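You operate a simulated robot arm through the tools that you are given. There is no shell and no other tool.

Carry out the task below with a simulated robot arm. There is one attempt and no reset: what you move stays moved.

JOB
Pump the small blue coupler up to 2.0 bar on the test box.
Fine: press SET ZERO once before pumping; seat it, grip TIGHT, test vent CLOSED, and leave it so. Set down upright: what you pick out.

The check looks at the end state, three seconds after you hand in, the way a careful person would. Anything else that was tipped, shoved, dropped, spilled or broken makes it a failure.

ROBOT AND FRAMES
A 7-joint arm with a two-finger gripper, fixed in place. Base frame: the origin is at the foot of the arm, x ahead of it, y to its left, z up; the work surface is at about z = 0. Readings come in m, rad, newtons and seconds.
With the tool pointing down near the work surface it reaches from about 0.26 to 0.6 m from the base axis. Its first joint turns from -2.496 to 2.496 rad. Payload 1.08 kg.
The TCP is the grasp point between the finger pads, 0.016 m short of the fingertips. In the tool frame z runs along the fingers and y along their closing line. Largest opening 0.088 m; the body of the gripper starts 0.058 m behind the TCP.
Orientation is that of the tool frame in the base frame, as [roll, pitch, yaw] about the fixed x, y, z axes, in that order (R = Rz(yaw) Ry(pitch) Rx(roll)). With the fingers straight down and closing along the base's y, the tool's x points along the base's -x, its y along +y and its z along -z.

CONTROLS
- The arm moves only by the tool send_rows. Its argument "plan" is a list of rows, each an object of numbers (a shift or turn left out is 0, a gripper value left out holds the last): "ax", "ay", "az": the turn, a rotation vector about the base's x, y, z in degrees; "dx", "dy", "dz": the shift along the base's x, y, z in m; "hand": the finger opening in m, from 0 to 0.088. In form: [{"ax": .., "ay": .., "az": .., "dx": .., "dy": .., "dz": .., "hand": ..}, ...]. A call has 1 to 20 rows; each row shifts and turns the commanded pose from where the row before left it. A row lasts 0.2 s, in which the tool goes at most 0.05 m and 0.15 rad; a call with a longer step from one row to the next is refused whole, and so is a gripper value outside its range. A pose out of reach is approached as far as the arm can. The call stops where the force on the tool passes 40 N (or 10 N more than at its start, if that is more) or the arm is blocked; 0.2 s more then pass. Each finger halts on what it meets, pressing with about 20 N; the grip force reading is that of the motor and also rises with nothing between the fingers. The clock runs only during rows and for 0.2 s after the last one: add rows that do not move to give the fingers time. The reply holds the time, the measured pose of the TCP, the force on the tool along the base axes, the opening and the grip force, in the units named above and with some noise, with the torque about the TCP (base axes, N m) and any sound that the robot's microphone picked up.
- Cameras (640 x 400 px; columns grow to the right, rows downward): "scene" is fixed at [0.2207, -0.648, 0.6081]; the picture's right is [1.00, -0.05, 0.00], its down [-0.02, -0.43, -0.90] and it looks along [0.05, 0.90, -0.43] (base axes); focal length 333 px, centre (320, 200). "wrist" rides on the gripper at [0.082, -0.008, -0.092] in the tool frame; the picture's right is [0.10, 0.99, 0.00], its down [-0.70, 0.07, -0.71] and it looks along [-0.71, 0.07, 0.71] (tool axes); focal length 256 px, centre (320, 200). There is no depth. A picture from a camera that has moved, and an enlarged one, comes with that camera's place and axes in the base frame and with its lens.
- camera(camera): a new picture of that camera. No time passes.
- inspect(camera, box): a new picture of the part [left, top, right, bottom] of that camera's present view, enlarged. No time passes.
- hand_in(): hands the job in; it is judged then, once.

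Nothing tells you positions but the pictures and the camera data. Unless the task says otherwise, let go and move clear before handing in.

The tools are called after ">>>" by a JSON object that holds its "fn" and its "kwargs". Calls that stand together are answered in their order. send_rows: Moves the arm, as the interface text tells. Its arguments: {"type":"object","properties":{"plan":{"type":"array"}},"required":["plan"]} The other tools are called the same way: camera (camera) takes a picture; inspect (camera, box) takes an enlarged picture of a part of a camera's view; hand_in () hands the job in.

At the start:

```text
time_s: 0.0
ee_pos: [0.388, 0.1297, 0.401]
tcp_rot: [3.141, 0.0, 3.141]
wrist_force: [0.9, -0.6, 0.1]
torque: [0.0, -0.01, -0.02]
finger_gap: 0.0882
grasp_force: 0.1
```

scene: 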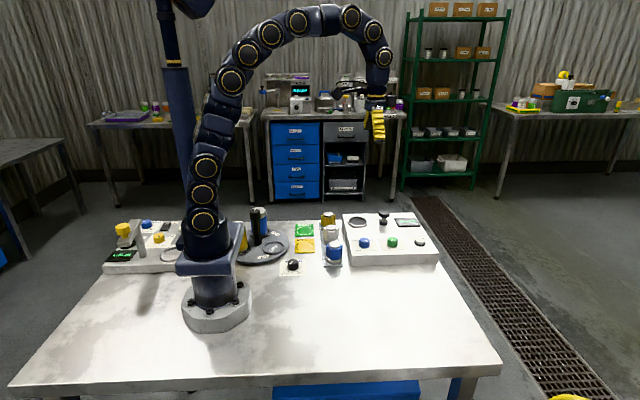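
wrist: 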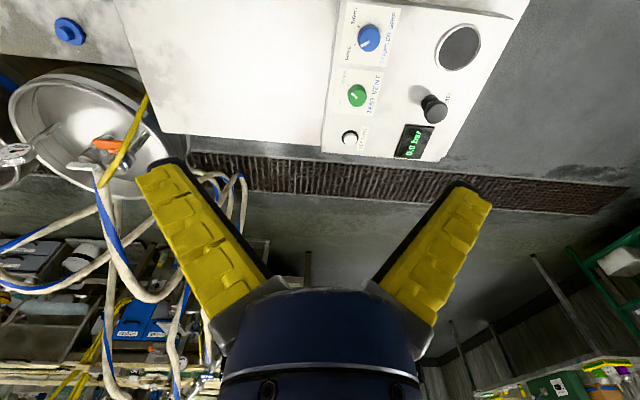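

I see a table with a panel box on the left, a turntable/tray with objects, some coloured pads, and a test box on the right with a blue knob, green knob and buttons. I'll look closer before moving.

>>> {"fn": "inspect", "kwargs": {"camera": "scene", "box": [320, 190, 460, 278]}}

>>> {"fn": "inspect", "kwargs": {"camera": "scene", "box": [220, 190, 360, 278]}}

>>> {"fn": "inspect", "kwargs": {"camera": "scene", "box": [90, 200, 230, 288]}}

>>> {"fn": "inspect", "kwargs": {"camera": "wrist", "box": [300, 0, 540, 170]}}

```text
4.55 times, centred on (390, 234) of scene
camera zoom: at [0.2207, -0.648, 0.6081], right [1.0, -0.05, 0.0], down [-0.02, -0.43, -0.9], along [0.05, 0.9, -0.43], focal length 1514 px, centre (2, 46)
```

zoom: 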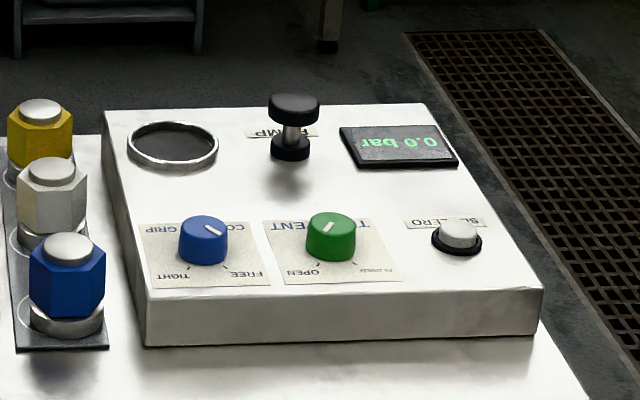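

```text
4.55 times, centred on (290, 234) of scene
camera zoom: at [0.2207, -0.648, 0.6081], right [1.0, -0.05, 0.0], down [-0.02, -0.43, -0.9], along [0.05, 0.9, -0.43], focal length 1514 px, centre (456, 46)
```

zoom: 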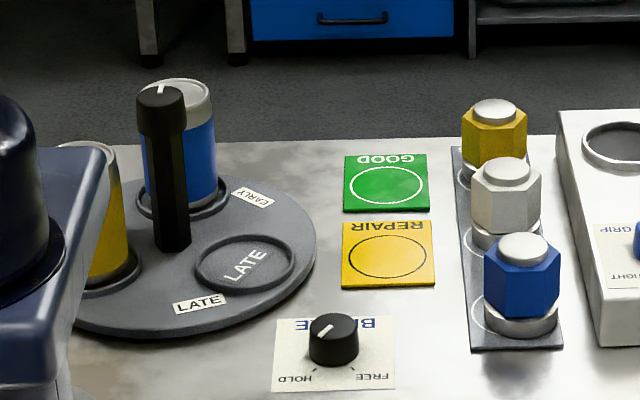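

```text
4.55 times, centred on (160, 244) of scene
camera zoom: at [0.2207, -0.648, 0.6081], right [1.0, -0.05, 0.0], down [-0.02, -0.43, -0.9], along [0.05, 0.9, -0.43], focal length 1514 px, centre (1047, 0)
```

zoom: 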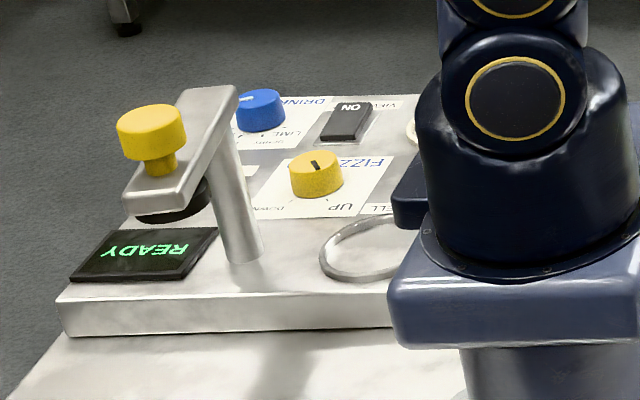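

```text
2.35 times, centred on (420, 85) of wrist
camera zoom: at [0.3065, 0.122, 0.4934], right [-0.1, 0.99, 0.0], down [0.7, 0.07, 0.71], along [0.71, 0.07, -0.71], focal length 602 px, centre (85, 471)
```

zoom: 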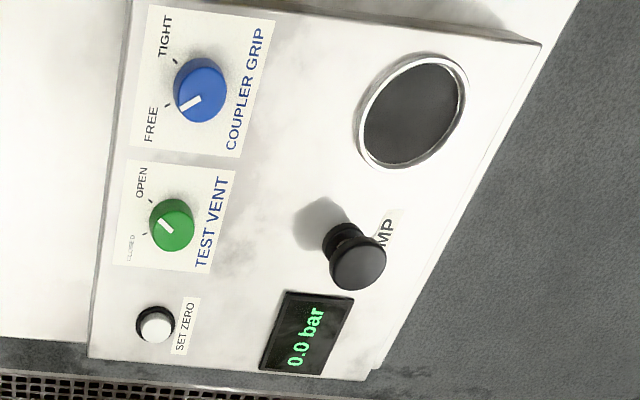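

The blue hex coupler stands at the front of a rack at about (0.31, 0.18). The test box spans x 0.36–0.62 and y 0.16–0.40, with the socket ring near (0.40, 0.34) and the pump near (0.50, 0.34). I'll swing the wrist camera round for a better overhead view.

>>> {"fn": "send_rows", "kwargs": {"plan": [{"az": 8.2, "dx": -0.007, "dy": -0.012, "dz": -0.003}, {"az": 8.2, "dx": -0.007, "dy": -0.012, "dz": -0.003}, {"az": 8.2, "dx": -0.007, "dy": -0.012, "dz": -0.003}, {"az": 8.2, "dx": -0.007, "dy": -0.012, "dz": -0.003}, {"az": 8.2, "dx": -0.007, "dy": -0.012, "dz": -0.003}, {"az": 8.2, "dx": -0.007, "dy": -0.012, "dz": -0.003}, {"az": 8.2, "dx": -0.007, "dy": -0.012, "dz": -0.003}, {"az": 8.2, "dx": -0.007, "dy": -0.012, "dz": -0.003}, {"az": 8.2, "dx": -0.006, "dy": -0.012, "dz": -0.003}, {"az": 8.2, "dx": -0.004, "dy": -0.012, "dz": -0.003}, {"az": 8.0, "dx": -0.002, "dy": -0.01, "dz": -0.003}]}}

>>> {"fn": "camera", "kwargs": {"camera": "wrist"}}

>>> {"fn": "camera", "kwargs": {"camera": "scene"}}

```text
time_s: 2.4
ee_pos: [0.3194, -0.0003, 0.3682]
tcp_rot: [-3.141, 0.001, -1.57]
wrist_force: [-0.9, 0.1, -0.3]
torque: [0.01, -0.04, -0.02]
finger_gap: 0.088
grasp_force: 0.0
```

```text
taken
camera wrist: at [0.328, -0.0813, 0.4607], right [-0.99, -0.1, 0.0], down [-0.07, 0.7, 0.71], along [-0.07, 0.7, -0.71], focal length 256 px, centre (320, 200)
```

wrist: 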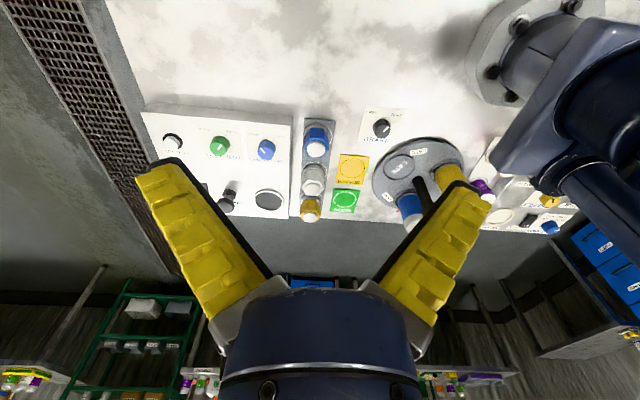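

```text
taken
```

scene: 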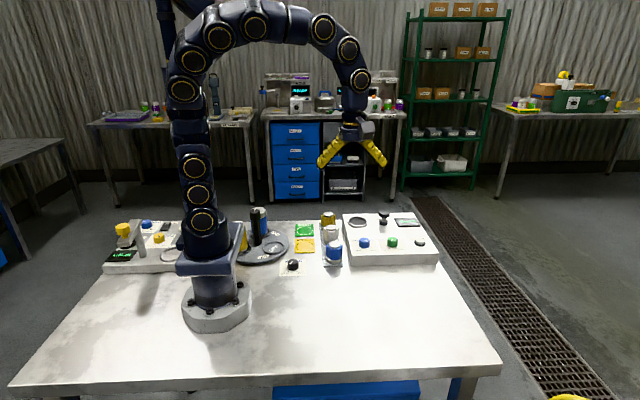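

The wrist now looks over the rack and box from the front. I'll enlarge these to refine the positions.

>>> {"fn": "inspect", "kwargs": {"camera": "wrist", "box": [280, 110, 360, 160]}}

>>> {"fn": "inspect", "kwargs": {"camera": "wrist", "box": [280, 100, 440, 230]}}

>>> {"fn": "inspect", "kwargs": {"camera": "wrist", "box": [140, 100, 300, 225]}}

```text
8.00 times, centred on (320, 135) of wrist
camera zoom: at [0.328, -0.0813, 0.4607], right [-0.99, -0.1, 0.0], down [-0.07, 0.7, 0.71], along [-0.07, 0.7, -0.71], focal length 2048 px, centre (320, 720)
```

zoom: 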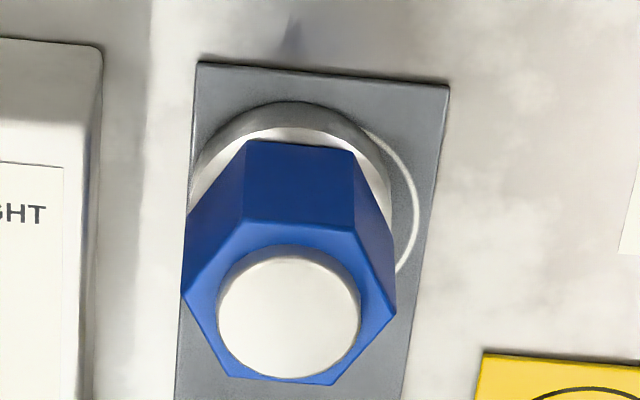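

```text
3.08 times, centred on (360, 165) of wrist
camera zoom: at [0.328, -0.0813, 0.4607], right [-0.99, -0.1, 0.0], down [-0.07, 0.7, 0.71], along [-0.07, 0.7, -0.71], focal length 788 px, centre (197, 308)
```

zoom: 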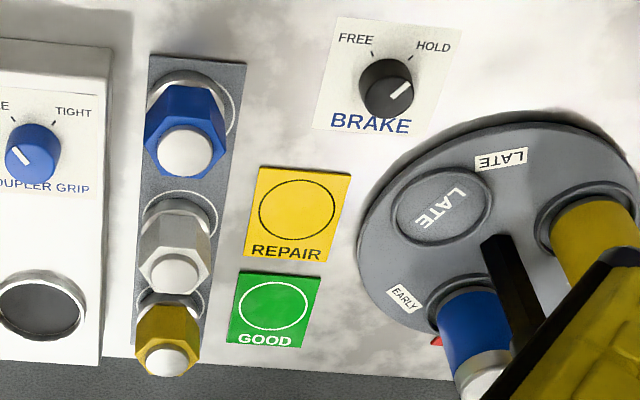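

```text
3.20 times, centred on (220, 162) of wrist
camera zoom: at [0.328, -0.0813, 0.4607], right [-0.99, -0.1, 0.0], down [-0.07, 0.7, 0.71], along [-0.07, 0.7, -0.71], focal length 819 px, centre (640, 320)
```

zoom: 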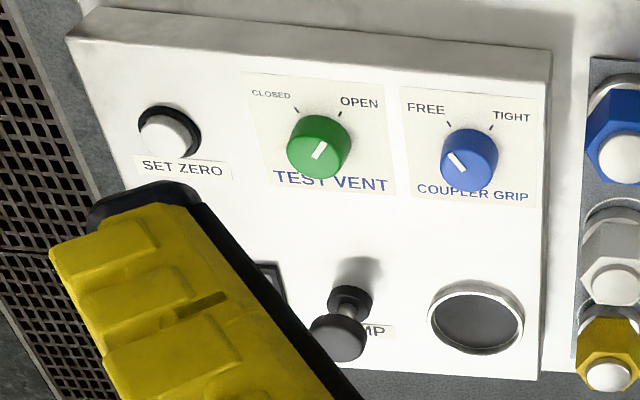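

The coupler is centred near (0.3085, 0.1865) and is about 62 mm tall. Its hex flats face ±y and are about 43 mm apart. I'll turn the tool back to close along y and stop above it to check alignment.

>>> {"fn": "send_rows", "kwargs": {"plan": [{"az": -8.2, "dy": 0.017, "dz": -0.018, "dx": -0.001}, {"az": -8.2, "dy": 0.017, "dz": -0.018, "dx": -0.001}, {"az": -8.2, "dy": 0.017, "dz": -0.018, "dx": -0.001}, {"az": -8.2, "dy": 0.017, "dz": -0.018, "dx": -0.001}, {"az": -8.2, "dy": 0.017, "dz": -0.018, "dx": -0.001}, {"az": -8.2, "dy": 0.017, "dz": -0.018, "dx": -0.001}, {"az": -8.2, "dy": 0.017, "dz": -0.018, "dx": -0.001}, {"az": -8.2, "dy": 0.017, "dz": -0.018, "dx": -0.001}, {"az": -8.2, "dy": 0.017, "dz": -0.018, "dx": -0.001}, {"az": -8.2, "dy": 0.017, "dz": -0.018, "dx": -0.001}, {"az": -8.0, "dy": 0.017, "dz": -0.018, "dx": -0.001}]}}

>>> {"fn": "camera", "kwargs": {"camera": "wrist"}}

>>> {"fn": "camera", "kwargs": {"camera": "scene"}}

```text
time_s: 4.8
ee_pos: [0.3092, 0.1864, 0.17]
tcp_rot: [3.141, 0.002, 3.137]
wrist_force: [0.4, -0.7, 0.5]
torque: [-0.04, -0.02, 0.02]
finger_gap: 0.0877
grasp_force: 0.0
```

```text
taken
camera wrist: at [0.2272, 0.1801, 0.2631], right [-0.1, 0.99, 0.0], down [0.7, 0.07, 0.71], along [0.71, 0.07, -0.7], focal length 256 px, centre (320, 200)
```

wrist: 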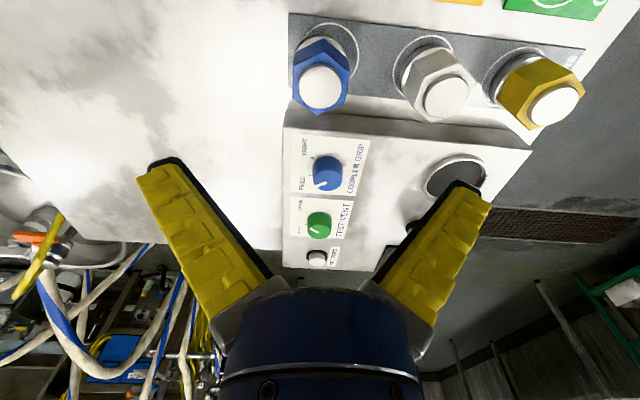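

```text
taken
```

scene: 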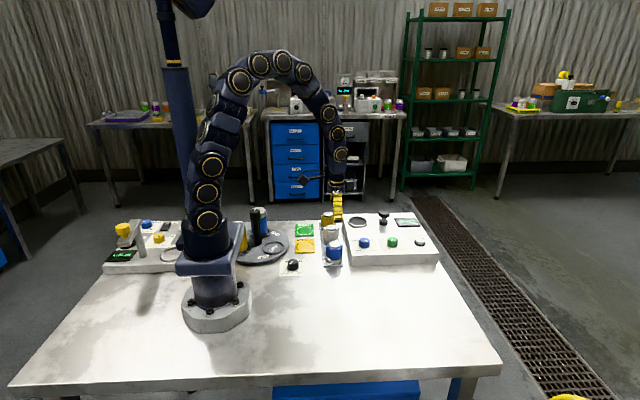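

The gripper is above the coupler. I'll enlarge the coupler to confirm the centre.

>>> {"fn": "inspect", "kwargs": {"camera": "wrist", "box": [270, 20, 398, 120]}}

>>> {"fn": "inspect", "kwargs": {"camera": "wrist", "box": [280, 120, 500, 270]}}

>>> {"fn": "inspect", "kwargs": {"camera": "scene", "box": [300, 180, 380, 280]}}

```text
4.00 times, centred on (334, 70) of wrist
camera zoom: at [0.2272, 0.1801, 0.2631], right [-0.1, 0.99, 0.0], down [0.7, 0.07, 0.71], along [0.71, 0.07, -0.7], focal length 1024 px, centre (264, 720)
```

zoom: 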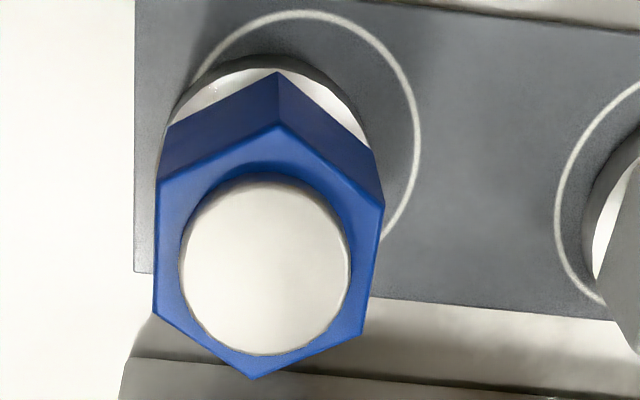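

```text
2.67 times, centred on (390, 195) of wrist
camera zoom: at [0.2272, 0.1801, 0.2631], right [-0.1, 0.99, 0.0], down [0.7, 0.07, 0.71], along [0.71, 0.07, -0.7], focal length 683 px, centre (133, 213)
```

zoom: 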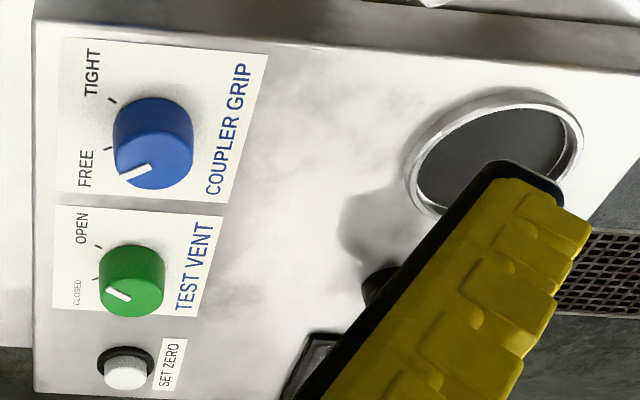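

```text
4.00 times, centred on (340, 230) of scene
camera zoom: at [0.2207, -0.648, 0.6081], right [1.0, -0.05, 0.0], down [-0.02, -0.43, -0.9], along [0.05, 0.9, -0.43], focal length 1332 px, centre (240, 80)
```

zoom: 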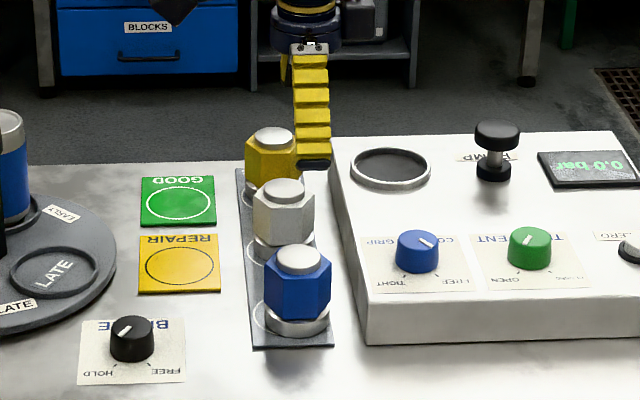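

The hex flats face ±y, matching the finger closing direction, and the best estimate of the centre is (0.3068, 0.188) with the top at about z = 0.059. I'll descend and grip the hex section with the TCP at z ≈ 0.040.

>>> {"fn": "send_rows", "kwargs": {"plan": [{"dx": -0.002, "dy": 0.0015, "dz": -0.02, "az": 0.2}, {"dz": -0.025}, {"dz": -0.025}, {"dz": -0.02}, {"dz": -0.02}, {"dz": -0.01}, {"dz": -0.01}, {}]}}

>>> {"fn": "camera", "kwargs": {"camera": "wrist"}}

>>> {"fn": "inspect", "kwargs": {"camera": "scene", "box": [300, 200, 380, 280]}}

```text
time_s: 6.6
ee_pos: [0.3069, 0.1879, 0.0409]
tcp_rot: [3.141, 0.001, -3.137]
wrist_force: [0.0, 0.8, -0.8]
torque: [0.0, -0.01, 0.03]
finger_gap: 0.0879
grasp_force: 0.1
```

```text
taken
camera wrist: at [0.224, 0.179, 0.1323], right [-0.11, 0.99, 0.0], down [0.7, 0.07, 0.71], along [0.71, 0.08, -0.7], focal length 256 px, centre (320, 200)
```

wrist: 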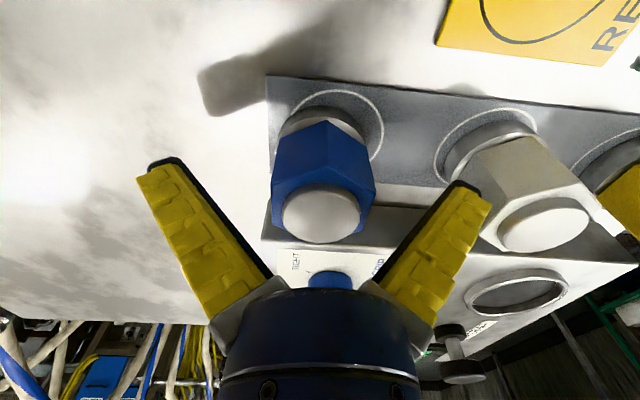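

```text
5.00 times, centred on (340, 240) of scene
camera zoom: at [0.2207, -0.648, 0.6081], right [1.0, -0.05, 0.0], down [-0.02, -0.43, -0.9], along [0.05, 0.9, -0.43], focal length 1665 px, centre (220, 0)
```

zoom: 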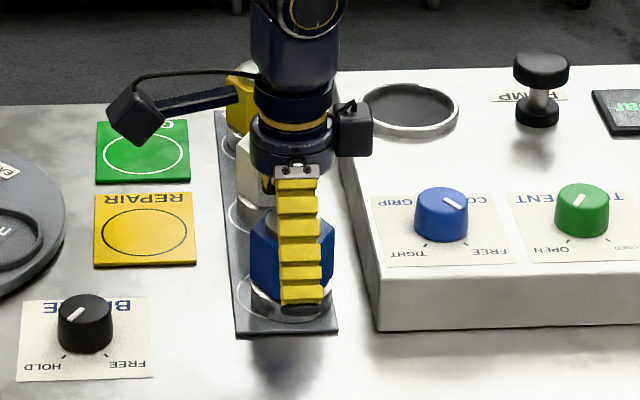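

The fingers straddle the blue coupler with clearance from the white one. Next I'll close on it.

>>> {"fn": "send_rows", "kwargs": {"plan": [{"hand": 0.03}, {}, {}, {}]}}

>>> {"fn": "inspect", "kwargs": {"camera": "scene", "box": [300, 200, 380, 280]}}

>>> {"fn": "camera", "kwargs": {"camera": "wrist"}}

```text
time_s: 7.6
ee_pos: [0.3059, 0.188, 0.0409]
tcp_rot: [3.142, -0.001, -3.138]
wrist_force: [0.1, 0.2, -0.1]
torque: [0.0, 0.02, -0.01]
finger_gap: 0.0422
grasp_force: 20.0
```

```text
5.00 times, centred on (340, 240) of scene
camera zoom: at [0.2207, -0.648, 0.6081], right [1.0, -0.05, 0.0], down [-0.02, -0.43, -0.9], along [0.05, 0.9, -0.43], focal length 1665 px, centre (220, 0)
```

zoom: 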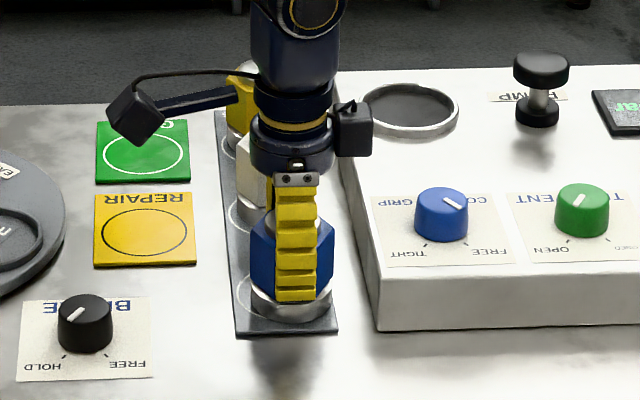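

```text
taken
camera wrist: at [0.224, 0.179, 0.1323], right [-0.11, 0.99, 0.0], down [0.7, 0.07, 0.71], along [0.71, 0.07, -0.71], focal length 256 px, centre (320, 200)
```

wrist: 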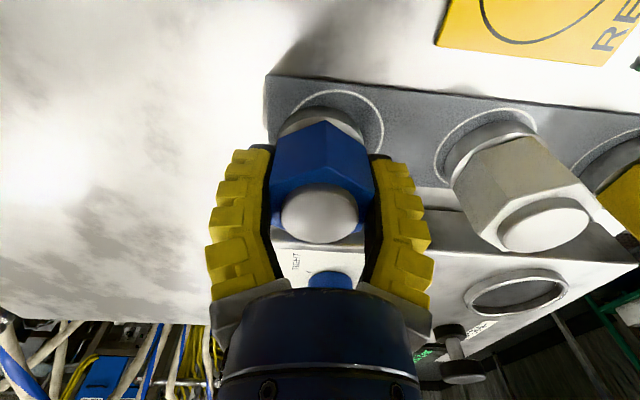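

The coupler is gripped, with a 42 mm gap and 20 N. I'll lift it straight up and carry it toward the socket ring, stopping above to check.

>>> {"fn": "send_rows", "kwargs": {"plan": [{"dz": 0.01}, {"dz": 0.02}, {"dz": 0.025}, {"dz": 0.025}, {"dz": 0.025}, {"dz": 0.02}, {"dz": 0.01}, {"dx": 0.01, "dy": 0.015}, {"dx": 0.015, "dy": 0.022}, {"dx": 0.018, "dy": 0.025}, {"dx": 0.018, "dy": 0.028}, {"dx": 0.018, "dy": 0.028}, {"dx": 0.014, "dy": 0.022}, {"dx": 0.006, "dy": 0.01}, {}]}}

>>> {"fn": "camera", "kwargs": {"camera": "wrist"}}

>>> {"fn": "inspect", "kwargs": {"camera": "scene", "box": [310, 150, 450, 280]}}

```text
time_s: 10.8
ee_pos: [0.4075, 0.3396, 0.1745]
tcp_rot: [-3.142, -0.001, -3.139]
wrist_force: [0.3, 0.0, -1.7]
torque: [0.0, 0.02, 0.02]
finger_gap: 0.0419
grasp_force: 19.5
```

```text
taken
camera wrist: at [0.3256, 0.3304, 0.2663], right [-0.11, 0.99, 0.0], down [0.7, 0.07, 0.71], along [0.7, 0.07, -0.71], focal length 256 px, centre (320, 200)
```

wrist: 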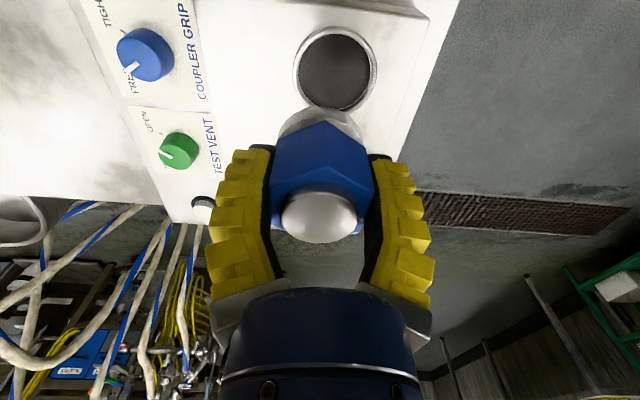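

```text
3.08 times, centred on (380, 215) of scene
camera zoom: at [0.2207, -0.648, 0.6081], right [1.0, -0.05, 0.0], down [-0.02, -0.43, -0.9], along [0.05, 0.9, -0.43], focal length 1025 px, centre (135, 154)
```

zoom: 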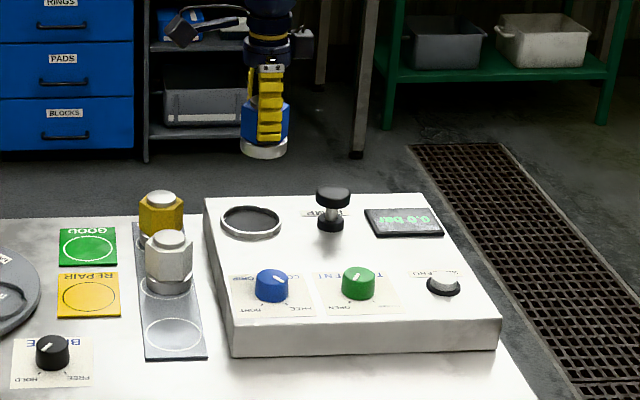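

The coupler hangs upright above the box. I'll enlarge the ring in the wrist view to fix the socket centre.

>>> {"fn": "inspect", "kwargs": {"camera": "wrist", "box": [272, 10, 400, 140]}}

>>> {"fn": "inspect", "kwargs": {"camera": "scene", "box": [335, 200, 425, 260]}}

```text
3.08 times, centred on (336, 75) of wrist
camera zoom: at [0.3256, 0.3304, 0.2663], right [-0.11, 0.99, 0.0], down [0.7, 0.07, 0.71], along [0.7, 0.07, -0.71], focal length 788 px, centre (271, 585)
```

zoom: 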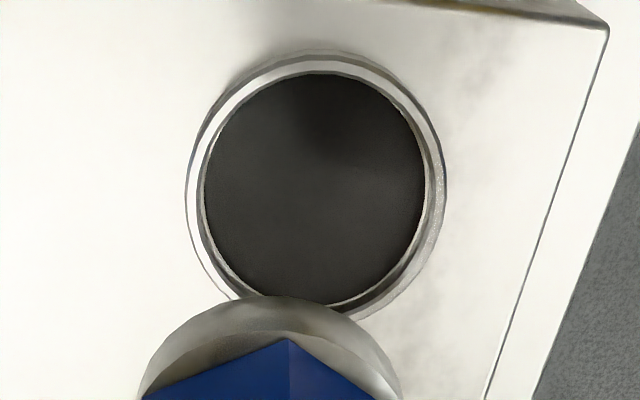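

```text
6.67 times, centred on (380, 230) of scene
camera zoom: at [0.2207, -0.648, 0.6081], right [1.0, -0.05, 0.0], down [-0.02, -0.43, -0.9], along [0.05, 0.9, -0.43], focal length 2221 px, centre (-80, 0)
```

zoom: 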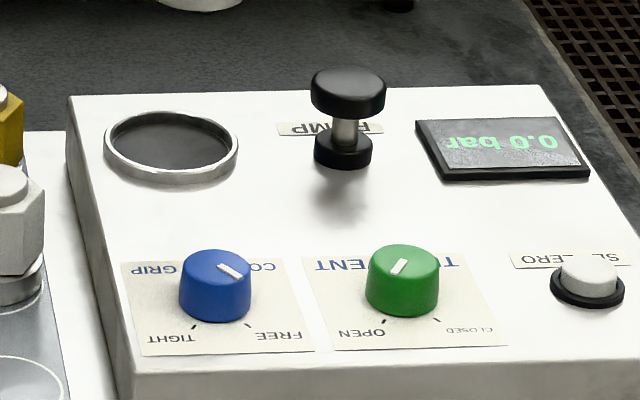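

The ring's inner diameter is about 58 mm against the coupler base's 51 mm, and it's centred near (0.400, 0.350). I'll shift over it and lower to a hover, then check alignment from both cameras.

>>> {"fn": "send_rows", "kwargs": {"plan": [{"dx": -0.003, "dy": 0.005}, {"dx": -0.003, "dy": 0.0055}, {"dz": -0.02}, {"dz": -0.02}, {"dz": -0.015}, {"dz": -0.007}, {}]}}

>>> {"fn": "camera", "kwargs": {"camera": "wrist"}}

>>> {"fn": "inspect", "kwargs": {"camera": "scene", "box": [335, 180, 415, 240]}}

>>> {"fn": "inspect", "kwargs": {"camera": "wrist", "box": [240, 60, 400, 180]}}

```text
time_s: 12.4
ee_pos: [0.4002, 0.3493, 0.1126]
tcp_rot: [-3.141, 0.001, -3.138]
wrist_force: [-0.5, 0.2, -1.3]
torque: [0.02, -0.03, 0.02]
finger_gap: 0.042
grasp_force: 20.0
```

```text
taken
camera wrist: at [0.3179, 0.3406, 0.2051], right [-0.11, 0.99, 0.0], down [0.7, 0.07, 0.71], along [0.71, 0.07, -0.7], focal length 256 px, centre (320, 200)
```

wrist: 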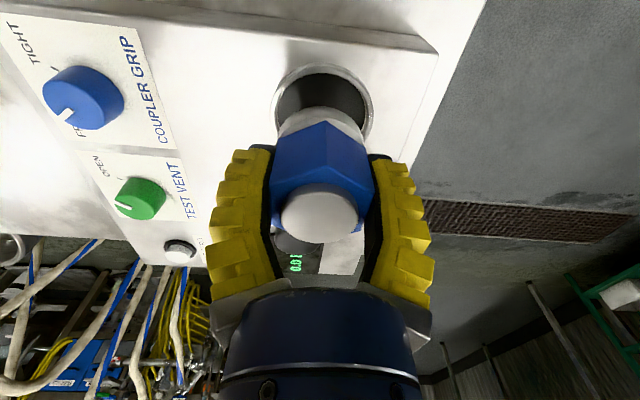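

```text
6.67 times, centred on (375, 210) of scene
camera zoom: at [0.2207, -0.648, 0.6081], right [1.0, -0.05, 0.0], down [-0.02, -0.43, -0.9], along [0.05, 0.9, -0.43], focal length 2221 px, centre (-47, 133)
```

zoom: 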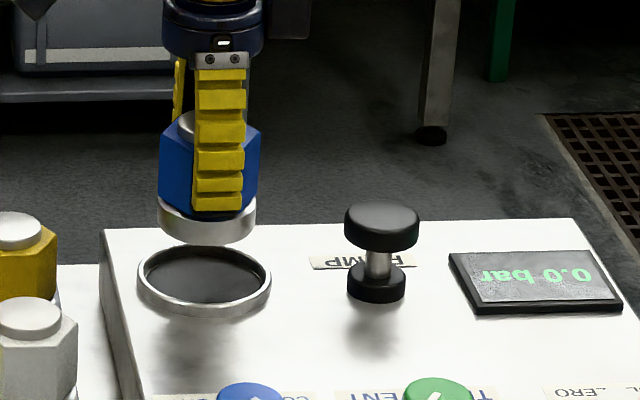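

```text
3.33 times, centred on (320, 120) of wrist
camera zoom: at [0.3179, 0.3406, 0.2051], right [-0.11, 0.99, 0.0], down [0.7, 0.07, 0.71], along [0.71, 0.07, -0.7], focal length 853 px, centre (320, 467)
```

zoom: 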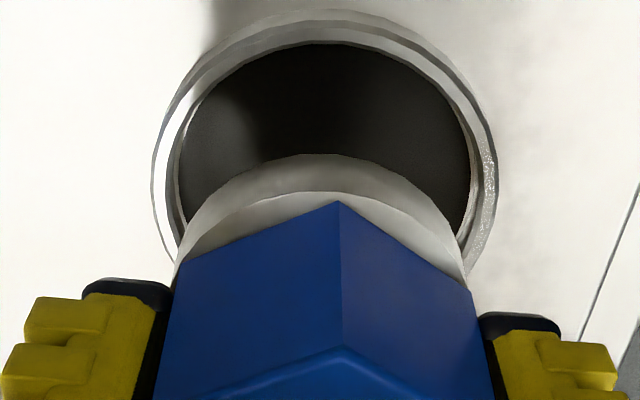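

Both views show the coupler base concentric with the ring to within about 1 mm. I'll lower it gently toward the socket floor.

>>> {"fn": "send_rows", "kwargs": {"plan": [{"dz": -0.008, "dy": 0.0004}, {"dz": -0.006}, {"dz": -0.004}, {"dz": -0.003}, {"dz": -0.002}, {}]}}

>>> {"fn": "inspect", "kwargs": {"camera": "scene", "box": [335, 180, 415, 240]}}

>>> {"fn": "inspect", "kwargs": {"camera": "wrist", "box": [240, 60, 400, 180]}}

```text
time_s: 13.8
ee_pos: [0.4001, 0.3498, 0.0896]
tcp_rot: [-3.141, 0.001, -3.139]
wrist_force: [0.3, 0.4, -1.4]
torque: [0.04, -0.04, -0.02]
finger_gap: 0.042
grasp_force: 20.4
```

```text
6.67 times, centred on (375, 210) of scene
camera zoom: at [0.2207, -0.648, 0.6081], right [1.0, -0.05, 0.0], down [-0.02, -0.43, -0.9], along [0.05, 0.9, -0.43], focal length 2221 px, centre (-47, 133)
```

zoom: 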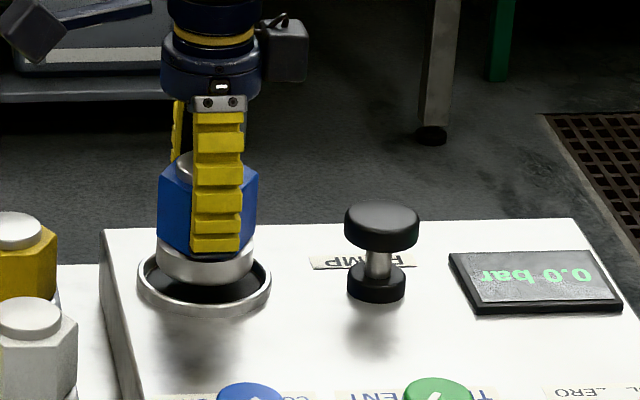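

```text
3.33 times, centred on (320, 120) of wrist
camera zoom: at [0.3181, 0.3403, 0.1823], right [-0.11, 0.99, 0.0], down [0.7, 0.07, 0.71], along [0.7, 0.07, -0.71], focal length 853 px, centre (320, 467)
```

zoom: 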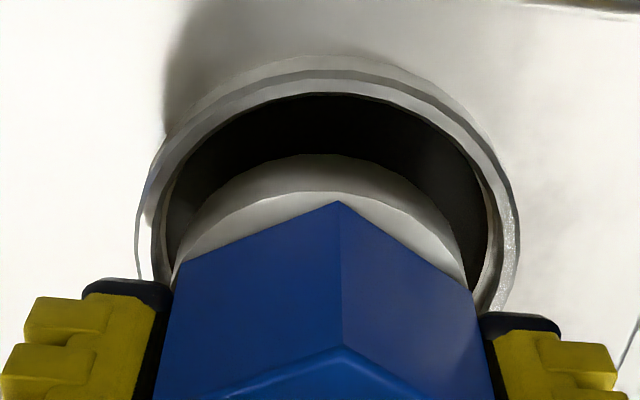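

Still well centred and just above the floor of the socket. I'll continue down in 1.5–2 mm steps until contact.

>>> {"fn": "send_rows", "kwargs": {"plan": [{"dz": -0.002, "dy": 0.0005}, {"dz": -0.002}, {"dz": -0.0015}, {"dz": -0.0015}, {}]}}

>>> {"fn": "inspect", "kwargs": {"camera": "scene", "box": [335, 180, 415, 240]}}

>>> {"fn": "inspect", "kwargs": {"camera": "wrist", "box": [240, 60, 400, 180]}}

```text
time_s: 15.0
ee_pos: [0.4011, 0.3504, 0.0832]
tcp_rot: [3.141, -0.001, -3.139]
wrist_force: [-0.1, -0.3, -1.8]
torque: [0.01, -0.02, 0.02]
finger_gap: 0.042
grasp_force: 20.2
```

```text
6.67 times, centred on (375, 210) of scene
camera zoom: at [0.2207, -0.648, 0.6081], right [1.0, -0.05, 0.0], down [-0.02, -0.43, -0.9], along [0.05, 0.9, -0.43], focal length 2221 px, centre (-47, 133)
```

zoom: 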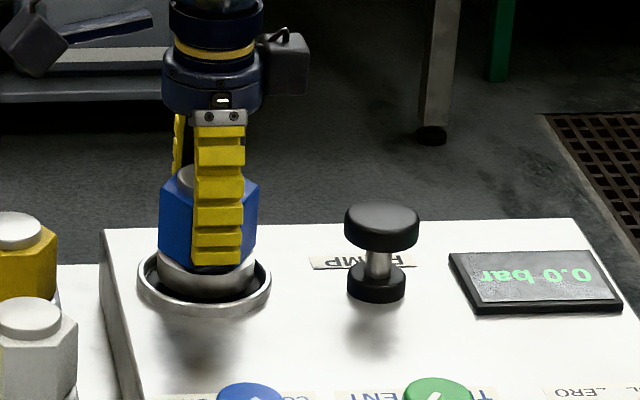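

```text
3.33 times, centred on (320, 120) of wrist
camera zoom: at [0.3191, 0.3413, 0.1744], right [-0.11, 0.99, 0.0], down [0.7, 0.07, 0.71], along [0.7, 0.07, -0.71], focal length 853 px, centre (320, 467)
```

zoom: 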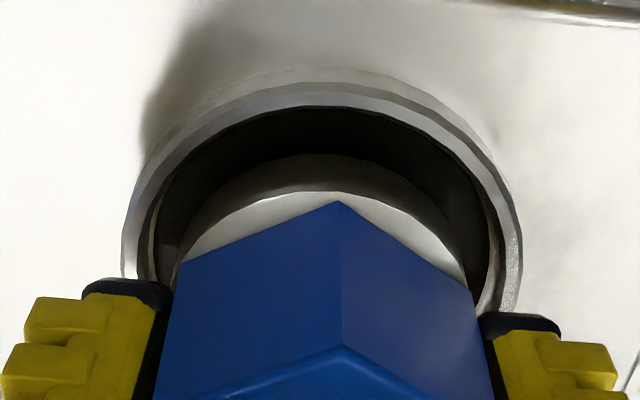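

No contact yet, since the force still shows only the coupler's weight. Continuing down slowly.

>>> {"fn": "send_rows", "kwargs": {"plan": [{"dz": -0.001}, {"dz": -0.001}, {"dz": -0.001}, {"dz": -0.001}, {}]}}

>>> {"fn": "inspect", "kwargs": {"camera": "scene", "box": [335, 180, 415, 240]}}

```text
time_s: 16.2
ee_pos: [0.4019, 0.3494, 0.0796]
tcp_rot: [-3.141, -0.001, -3.138]
wrist_force: [0.3, -0.7, -1.4]
torque: [-0.01, 0.0, -0.04]
finger_gap: 0.0423
grasp_force: 20.5
```

```text
6.67 times, centred on (375, 210) of scene
camera zoom: at [0.2207, -0.648, 0.6081], right [1.0, -0.05, 0.0], down [-0.02, -0.43, -0.9], along [0.05, 0.9, -0.43], focal length 2221 px, centre (-47, 133)
```

zoom: 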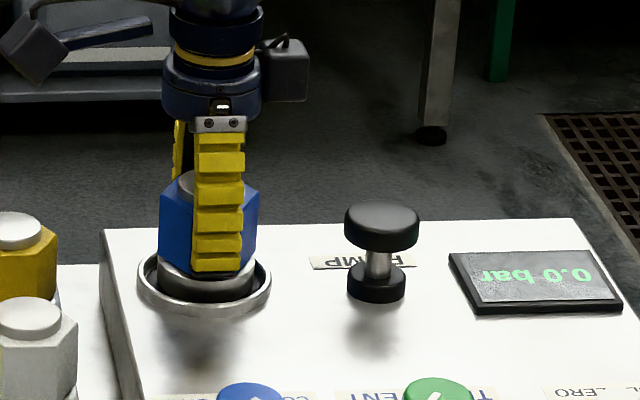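

Still no contact, so I'll keep lowering in 1 mm steps.

>>> {"fn": "send_rows", "kwargs": {"plan": [{"dz": -0.001}, {"dz": -0.001}, {"dz": -0.001}, {}]}}

>>> {"fn": "inspect", "kwargs": {"camera": "scene", "box": [335, 180, 415, 240]}}

>>> {"fn": "inspect", "kwargs": {"camera": "wrist", "box": [240, 60, 400, 180]}}

```text
time_s: 17.2
ee_pos: [0.4008, 0.3498, 0.077]
tcp_rot: [3.141, 0.001, -3.14]
wrist_force: [-2.7, -3.2, 11.2]
torque: [-0.04, 0.14, 0.0]
finger_gap: 0.042
grasp_force: 20.0
```

```text
6.67 times, centred on (375, 210) of scene
camera zoom: at [0.2207, -0.648, 0.6081], right [1.0, -0.05, 0.0], down [-0.02, -0.43, -0.9], along [0.05, 0.9, -0.43], focal length 2221 px, centre (-47, 133)
```

zoom: 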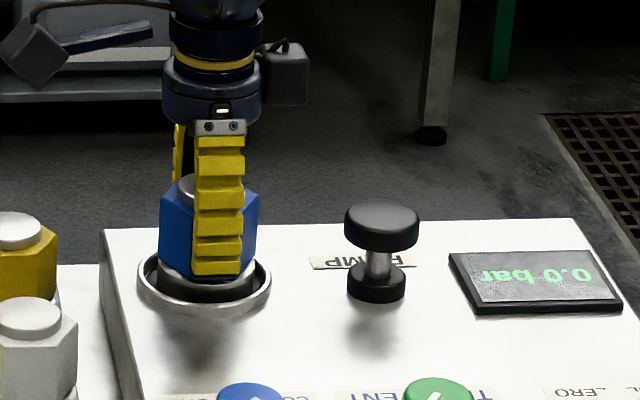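

```text
3.33 times, centred on (320, 120) of wrist
camera zoom: at [0.3194, 0.3416, 0.1686], right [-0.11, 0.99, 0.0], down [0.7, 0.07, 0.71], along [0.71, 0.08, -0.7], focal length 853 px, centre (320, 467)
```

zoom: 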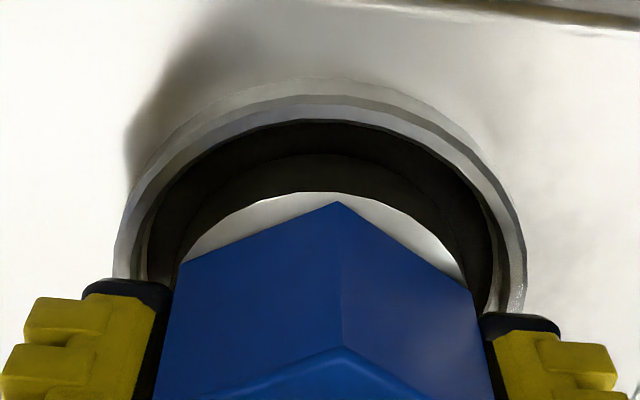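

Contact is felt at about 11 N with the base inside the ring, so it's on the socket floor. I'll relax the press slightly, open the fingers and look.

>>> {"fn": "send_rows", "kwargs": {"plan": [{"dz": 0.001}, {"hand": 0.06}, {"hand": 0.075}, {}, {"dz": 0.02}, {"dz": 0.03}, {"dz": 0.03}, {"dz": 0.03}, {}]}}

>>> {"fn": "inspect", "kwargs": {"camera": "scene", "box": [335, 180, 435, 260]}}

>>> {"fn": "camera", "kwargs": {"camera": "wrist"}}

```text
time_s: 19.2
ee_pos: [0.4013, 0.3499, 0.1852]
tcp_rot: [3.141, 0.0, -3.139]
wrist_force: [0.0, 0.3, -0.7]
torque: [0.03, -0.02, -0.02]
finger_gap: 0.0774
grasp_force: 1.7
```

```text
5.00 times, centred on (385, 220) of scene
camera zoom: at [0.2207, -0.648, 0.6081], right [1.0, -0.05, 0.0], down [-0.02, -0.43, -0.9], along [0.05, 0.9, -0.43], focal length 1665 px, centre (-5, 100)
```

zoom: 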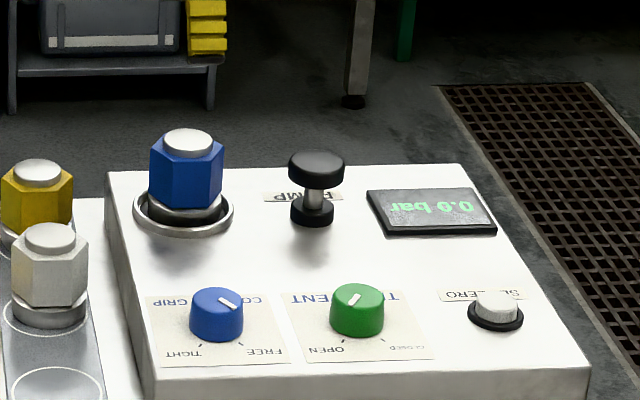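

```text
taken
camera wrist: at [0.3192, 0.3413, 0.2771], right [-0.11, 0.99, 0.0], down [0.7, 0.07, 0.71], along [0.71, 0.08, -0.7], focal length 256 px, centre (320, 200)
```

wrist: 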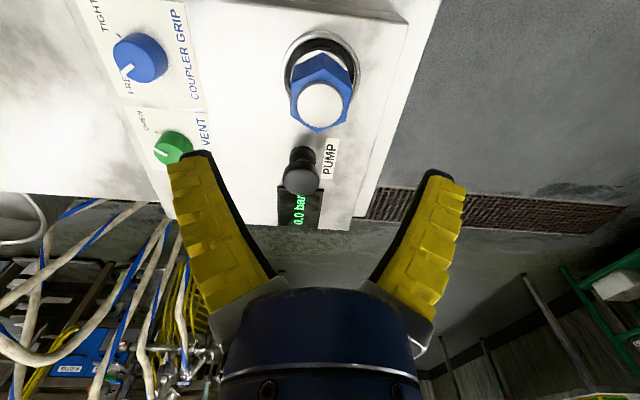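

The coupler stands upright in the ring. I'll check its seating more closely.

>>> {"fn": "inspect", "kwargs": {"camera": "wrist", "box": [260, 15, 388, 140]}}

>>> {"fn": "inspect", "kwargs": {"camera": "scene", "box": [350, 195, 400, 235]}}

```text
3.20 times, centred on (324, 78) of wrist
camera zoom: at [0.3192, 0.3413, 0.2771], right [-0.11, 0.99, 0.0], down [0.7, 0.07, 0.71], along [0.71, 0.08, -0.7], focal length 819 px, centre (307, 592)
```

zoom: 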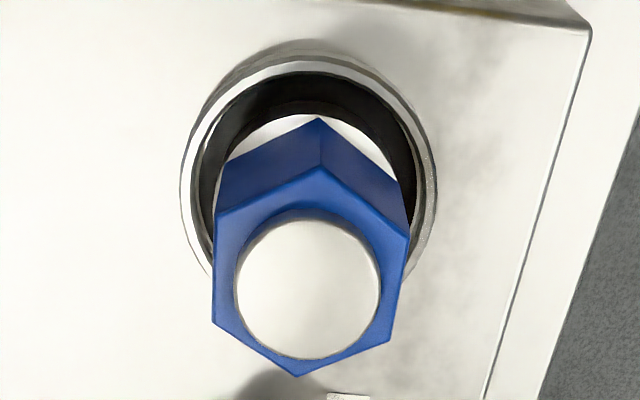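

```text
10.00 times, centred on (375, 215) of scene
camera zoom: at [0.2207, -0.648, 0.6081], right [1.0, -0.05, 0.0], down [-0.02, -0.43, -0.9], along [0.05, 0.9, -0.43], focal length 3331 px, centre (-230, 50)
```

zoom: 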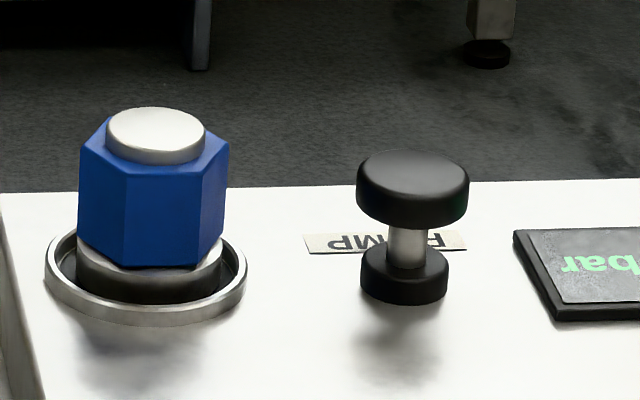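

Seating looks good. Next is the COUPLER GRIP knob near (0.400, 0.200), which needs a quarter turn clockwise from FREE to TIGHT. I'll move above it with the wrist pre-rotated +45° so the turn stays centred.

>>> {"fn": "send_rows", "kwargs": {"plan": [{"az": 7.5, "dy": -0.015, "hand": 0.06}, {"az": 7.5, "dy": -0.03}, {"az": 7.5, "dy": -0.03}, {"az": 7.5, "dy": -0.03, "dz": -0.01}, {"az": 7.5, "dy": -0.03, "dz": -0.01}, {"az": 7.5, "dy": -0.015, "dz": -0.01}, {}]}}

>>> {"fn": "camera", "kwargs": {"camera": "wrist"}}

>>> {"fn": "inspect", "kwargs": {"camera": "scene", "box": [335, 180, 435, 260]}}

```text
time_s: 20.8
ee_pos: [0.4019, 0.1961, 0.158]
tcp_rot: [3.141, 0.0, -2.35]
wrist_force: [-0.3, 0.6, -0.5]
torque: [0.02, -0.02, -0.01]
finger_gap: 0.0639
grasp_force: 2.9
```

```text
taken
camera wrist: at [0.3513, 0.1337, 0.2505], right [-0.78, 0.63, 0.0], down [0.44, 0.55, 0.71], along [0.44, 0.55, -0.7], focal length 256 px, centre (320, 200)
```

wrist: 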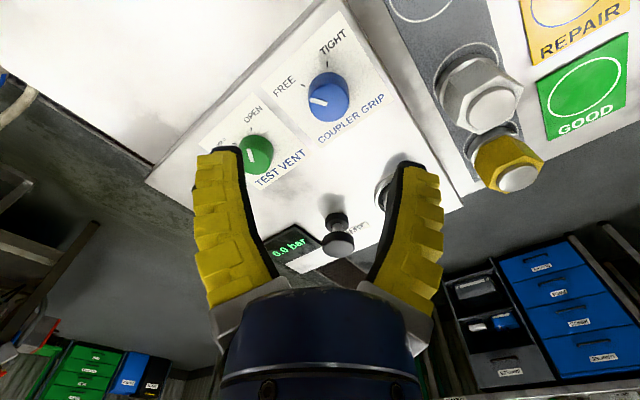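

```text
5.00 times, centred on (385, 220) of scene
camera zoom: at [0.2207, -0.648, 0.6081], right [1.0, -0.05, 0.0], down [-0.02, -0.43, -0.9], along [0.05, 0.9, -0.43], focal length 1665 px, centre (-5, 100)
```

zoom: 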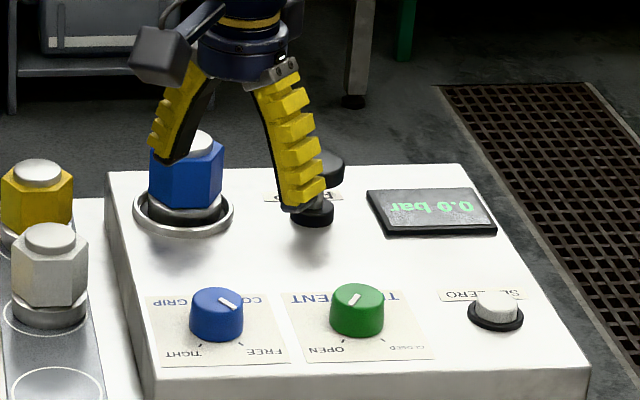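

The gripper is above the GRIP knob. I'll enlarge the knob for an accurate centre.

>>> {"fn": "inspect", "kwargs": {"camera": "wrist", "box": [270, 30, 398, 150]}}

>>> {"fn": "inspect", "kwargs": {"camera": "wrist", "box": [180, 80, 308, 200]}}

```text
3.33 times, centred on (334, 90) of wrist
camera zoom: at [0.3513, 0.1337, 0.2505], right [-0.78, 0.63, 0.0], down [0.44, 0.55, 0.71], along [0.44, 0.55, -0.7], focal length 853 px, centre (273, 567)
```

zoom: 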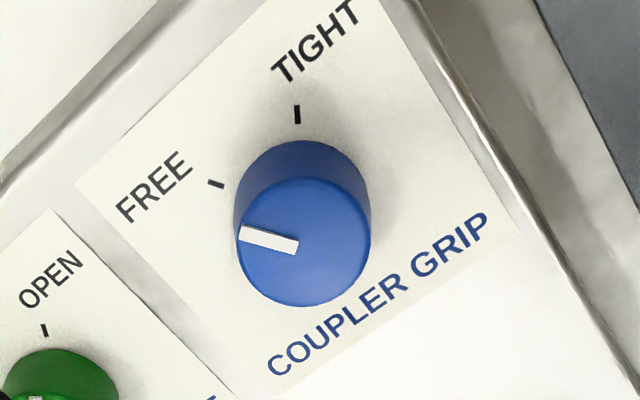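

```text
3.33 times, centred on (244, 140) of wrist
camera zoom: at [0.3513, 0.1337, 0.2505], right [-0.78, 0.63, 0.0], down [0.44, 0.55, 0.71], along [0.44, 0.55, -0.7], focal length 853 px, centre (573, 400)
```

zoom: 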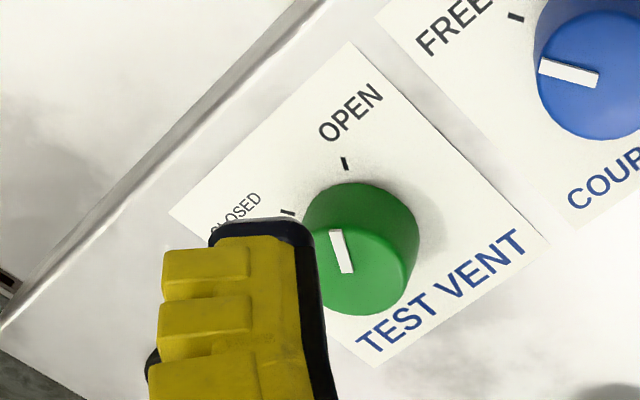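

The GRIP knob is centred near (0.3995, 0.205), with its top at about 0.061 on a deck at about 0.040. I'll take another pose reading before descending.

>>> {"fn": "send_rows", "kwargs": {"plan": [{}]}}

>>> {"fn": "camera", "kwargs": {"camera": "wrist"}}

>>> {"fn": "send_rows", "kwargs": {"plan": [{}]}}

```text
time_s: 21.2
ee_pos: [0.4033, 0.197, 0.1587]
tcp_rot: [-3.141, -0.001, -2.354]
wrist_force: [-0.3, -1.0, 0.5]
torque: [0.03, 0.02, -0.02]
finger_gap: 0.0638
grasp_force: 2.7
```

```text
taken
camera wrist: at [0.3512, 0.1339, 0.2506], right [-0.78, 0.63, 0.0], down [0.44, 0.55, 0.71], along [0.45, 0.55, -0.7], focal length 256 px, centre (320, 200)
```

wrist: 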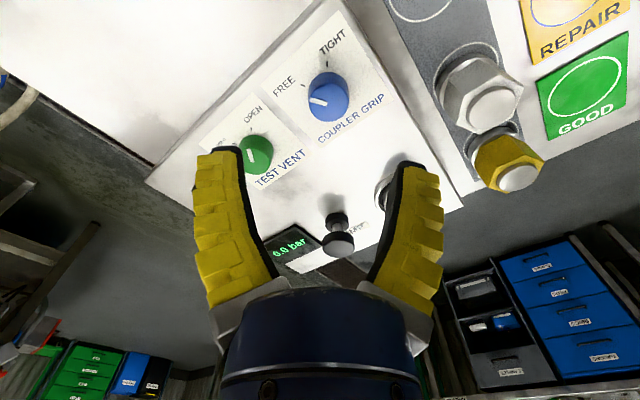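

```text
time_s: 21.6
ee_pos: [0.4033, 0.1971, 0.159]
tcp_rot: [-3.141, -0.001, -2.353]
wrist_force: [-0.5, -0.1, 0.2]
torque: [0.02, 0.02, 0.0]
finger_gap: 0.0639
grasp_force: 3.0
```

The TCP is at (0.403, 0.197), so I'll shift by (−0.0035, +0.0075) and descend to just above the knob for a check.

>>> {"fn": "send_rows", "kwargs": {"plan": [{"dx": -0.0035, "dy": 0.0075, "dz": -0.015}, {"dz": -0.02}, {"dz": -0.02}, {"dz": -0.01}, {}]}}

>>> {"fn": "camera", "kwargs": {"camera": "wrist"}}

>>> {"fn": "inspect", "kwargs": {"camera": "scene", "box": [335, 200, 415, 260]}}

```text
time_s: 22.8
ee_pos: [0.3968, 0.2069, 0.0929]
tcp_rot: [-3.139, 0.002, -2.354]
wrist_force: [0.5, 0.0, 0.1]
torque: [0.03, -0.04, 0.03]
finger_gap: 0.0638
grasp_force: 3.3
```

```text
taken
camera wrist: at [0.3452, 0.1436, 0.1848], right [-0.78, 0.63, 0.0], down [0.44, 0.55, 0.71], along [0.45, 0.55, -0.71], focal length 256 px, centre (320, 200)
```

wrist: 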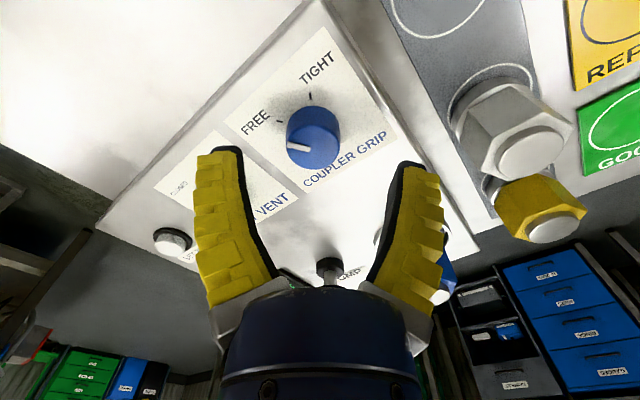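

```text
6.67 times, centred on (375, 230) of scene
camera zoom: at [0.2207, -0.648, 0.6081], right [1.0, -0.05, 0.0], down [-0.02, -0.43, -0.9], along [0.05, 0.9, -0.43], focal length 2221 px, centre (-47, 0)
```

zoom: 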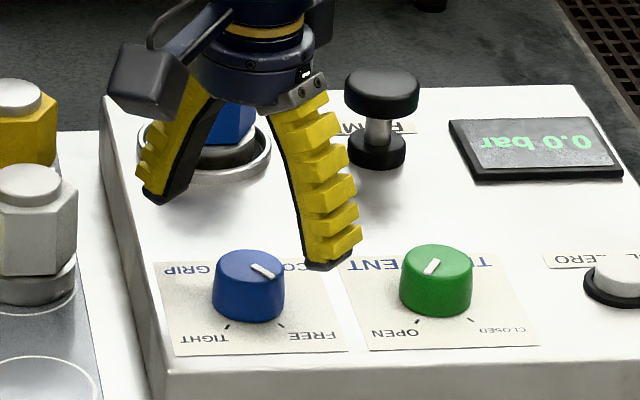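

I'll enlarge to verify that the knob lies midway between the fingers.

>>> {"fn": "inspect", "kwargs": {"camera": "wrist", "box": [250, 70, 378, 190]}}

>>> {"fn": "send_rows", "kwargs": {"plan": [{}]}}

```text
3.33 times, centred on (314, 130) of wrist
camera zoom: at [0.3452, 0.1436, 0.1848], right [-0.78, 0.63, 0.0], down [0.44, 0.55, 0.71], along [0.45, 0.55, -0.71], focal length 853 px, centre (340, 433)
```

zoom: 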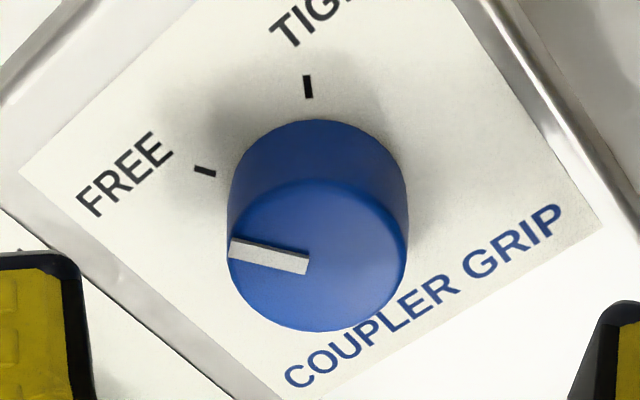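

```text
time_s: 23.2
ee_pos: [0.3968, 0.207, 0.0929]
tcp_rot: [3.14, 0.0, -2.354]
wrist_force: [0.9, 0.8, -0.5]
torque: [0.03, 0.04, 0.03]
finger_gap: 0.064
grasp_force: 2.6
```

The knob sits about 3 mm toward the left finger, so I'll correct by (+0.0023, −0.0023) and descend to grip height with the fingertips a few mm above the deck.

>>> {"fn": "send_rows", "kwargs": {"plan": [{"dx": 0.0023, "dy": -0.0023}, {"dz": -0.01}, {"dz": -0.01}, {"dz": -0.006}, {"dz": -0.004}, {}]}}

>>> {"fn": "camera", "kwargs": {"camera": "wrist"}}

>>> {"fn": "inspect", "kwargs": {"camera": "scene", "box": [335, 200, 415, 260]}}

```text
time_s: 24.6
ee_pos: [0.4013, 0.2034, 0.0628]
tcp_rot: [3.141, -0.001, -2.353]
wrist_force: [-0.2, 0.6, 0.3]
torque: [0.0, 0.0, -0.01]
finger_gap: 0.064
grasp_force: 2.9
```

```text
taken
camera wrist: at [0.3483, 0.1412, 0.1547], right [-0.78, 0.63, 0.0], down [0.44, 0.55, 0.71], along [0.45, 0.55, -0.71], focal length 256 px, centre (320, 200)
```

wrist: 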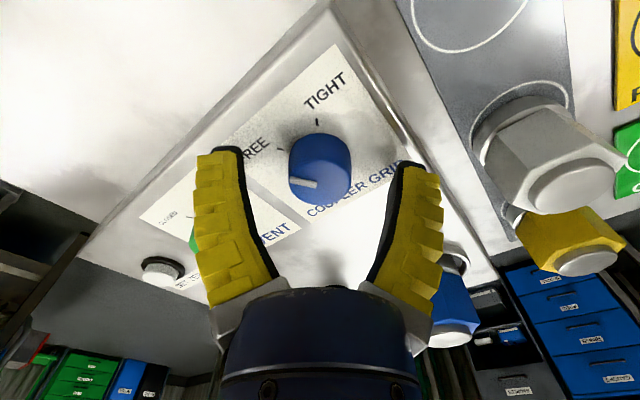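

```text
6.67 times, centred on (375, 230) of scene
camera zoom: at [0.2207, -0.648, 0.6081], right [1.0, -0.05, 0.0], down [-0.02, -0.43, -0.9], along [0.05, 0.9, -0.43], focal length 2221 px, centre (-47, 0)
```

zoom: 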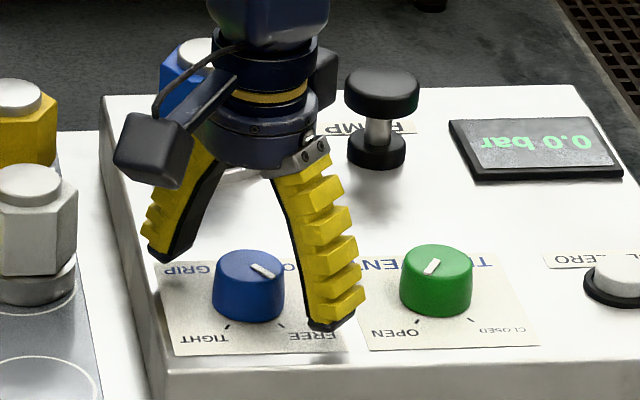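

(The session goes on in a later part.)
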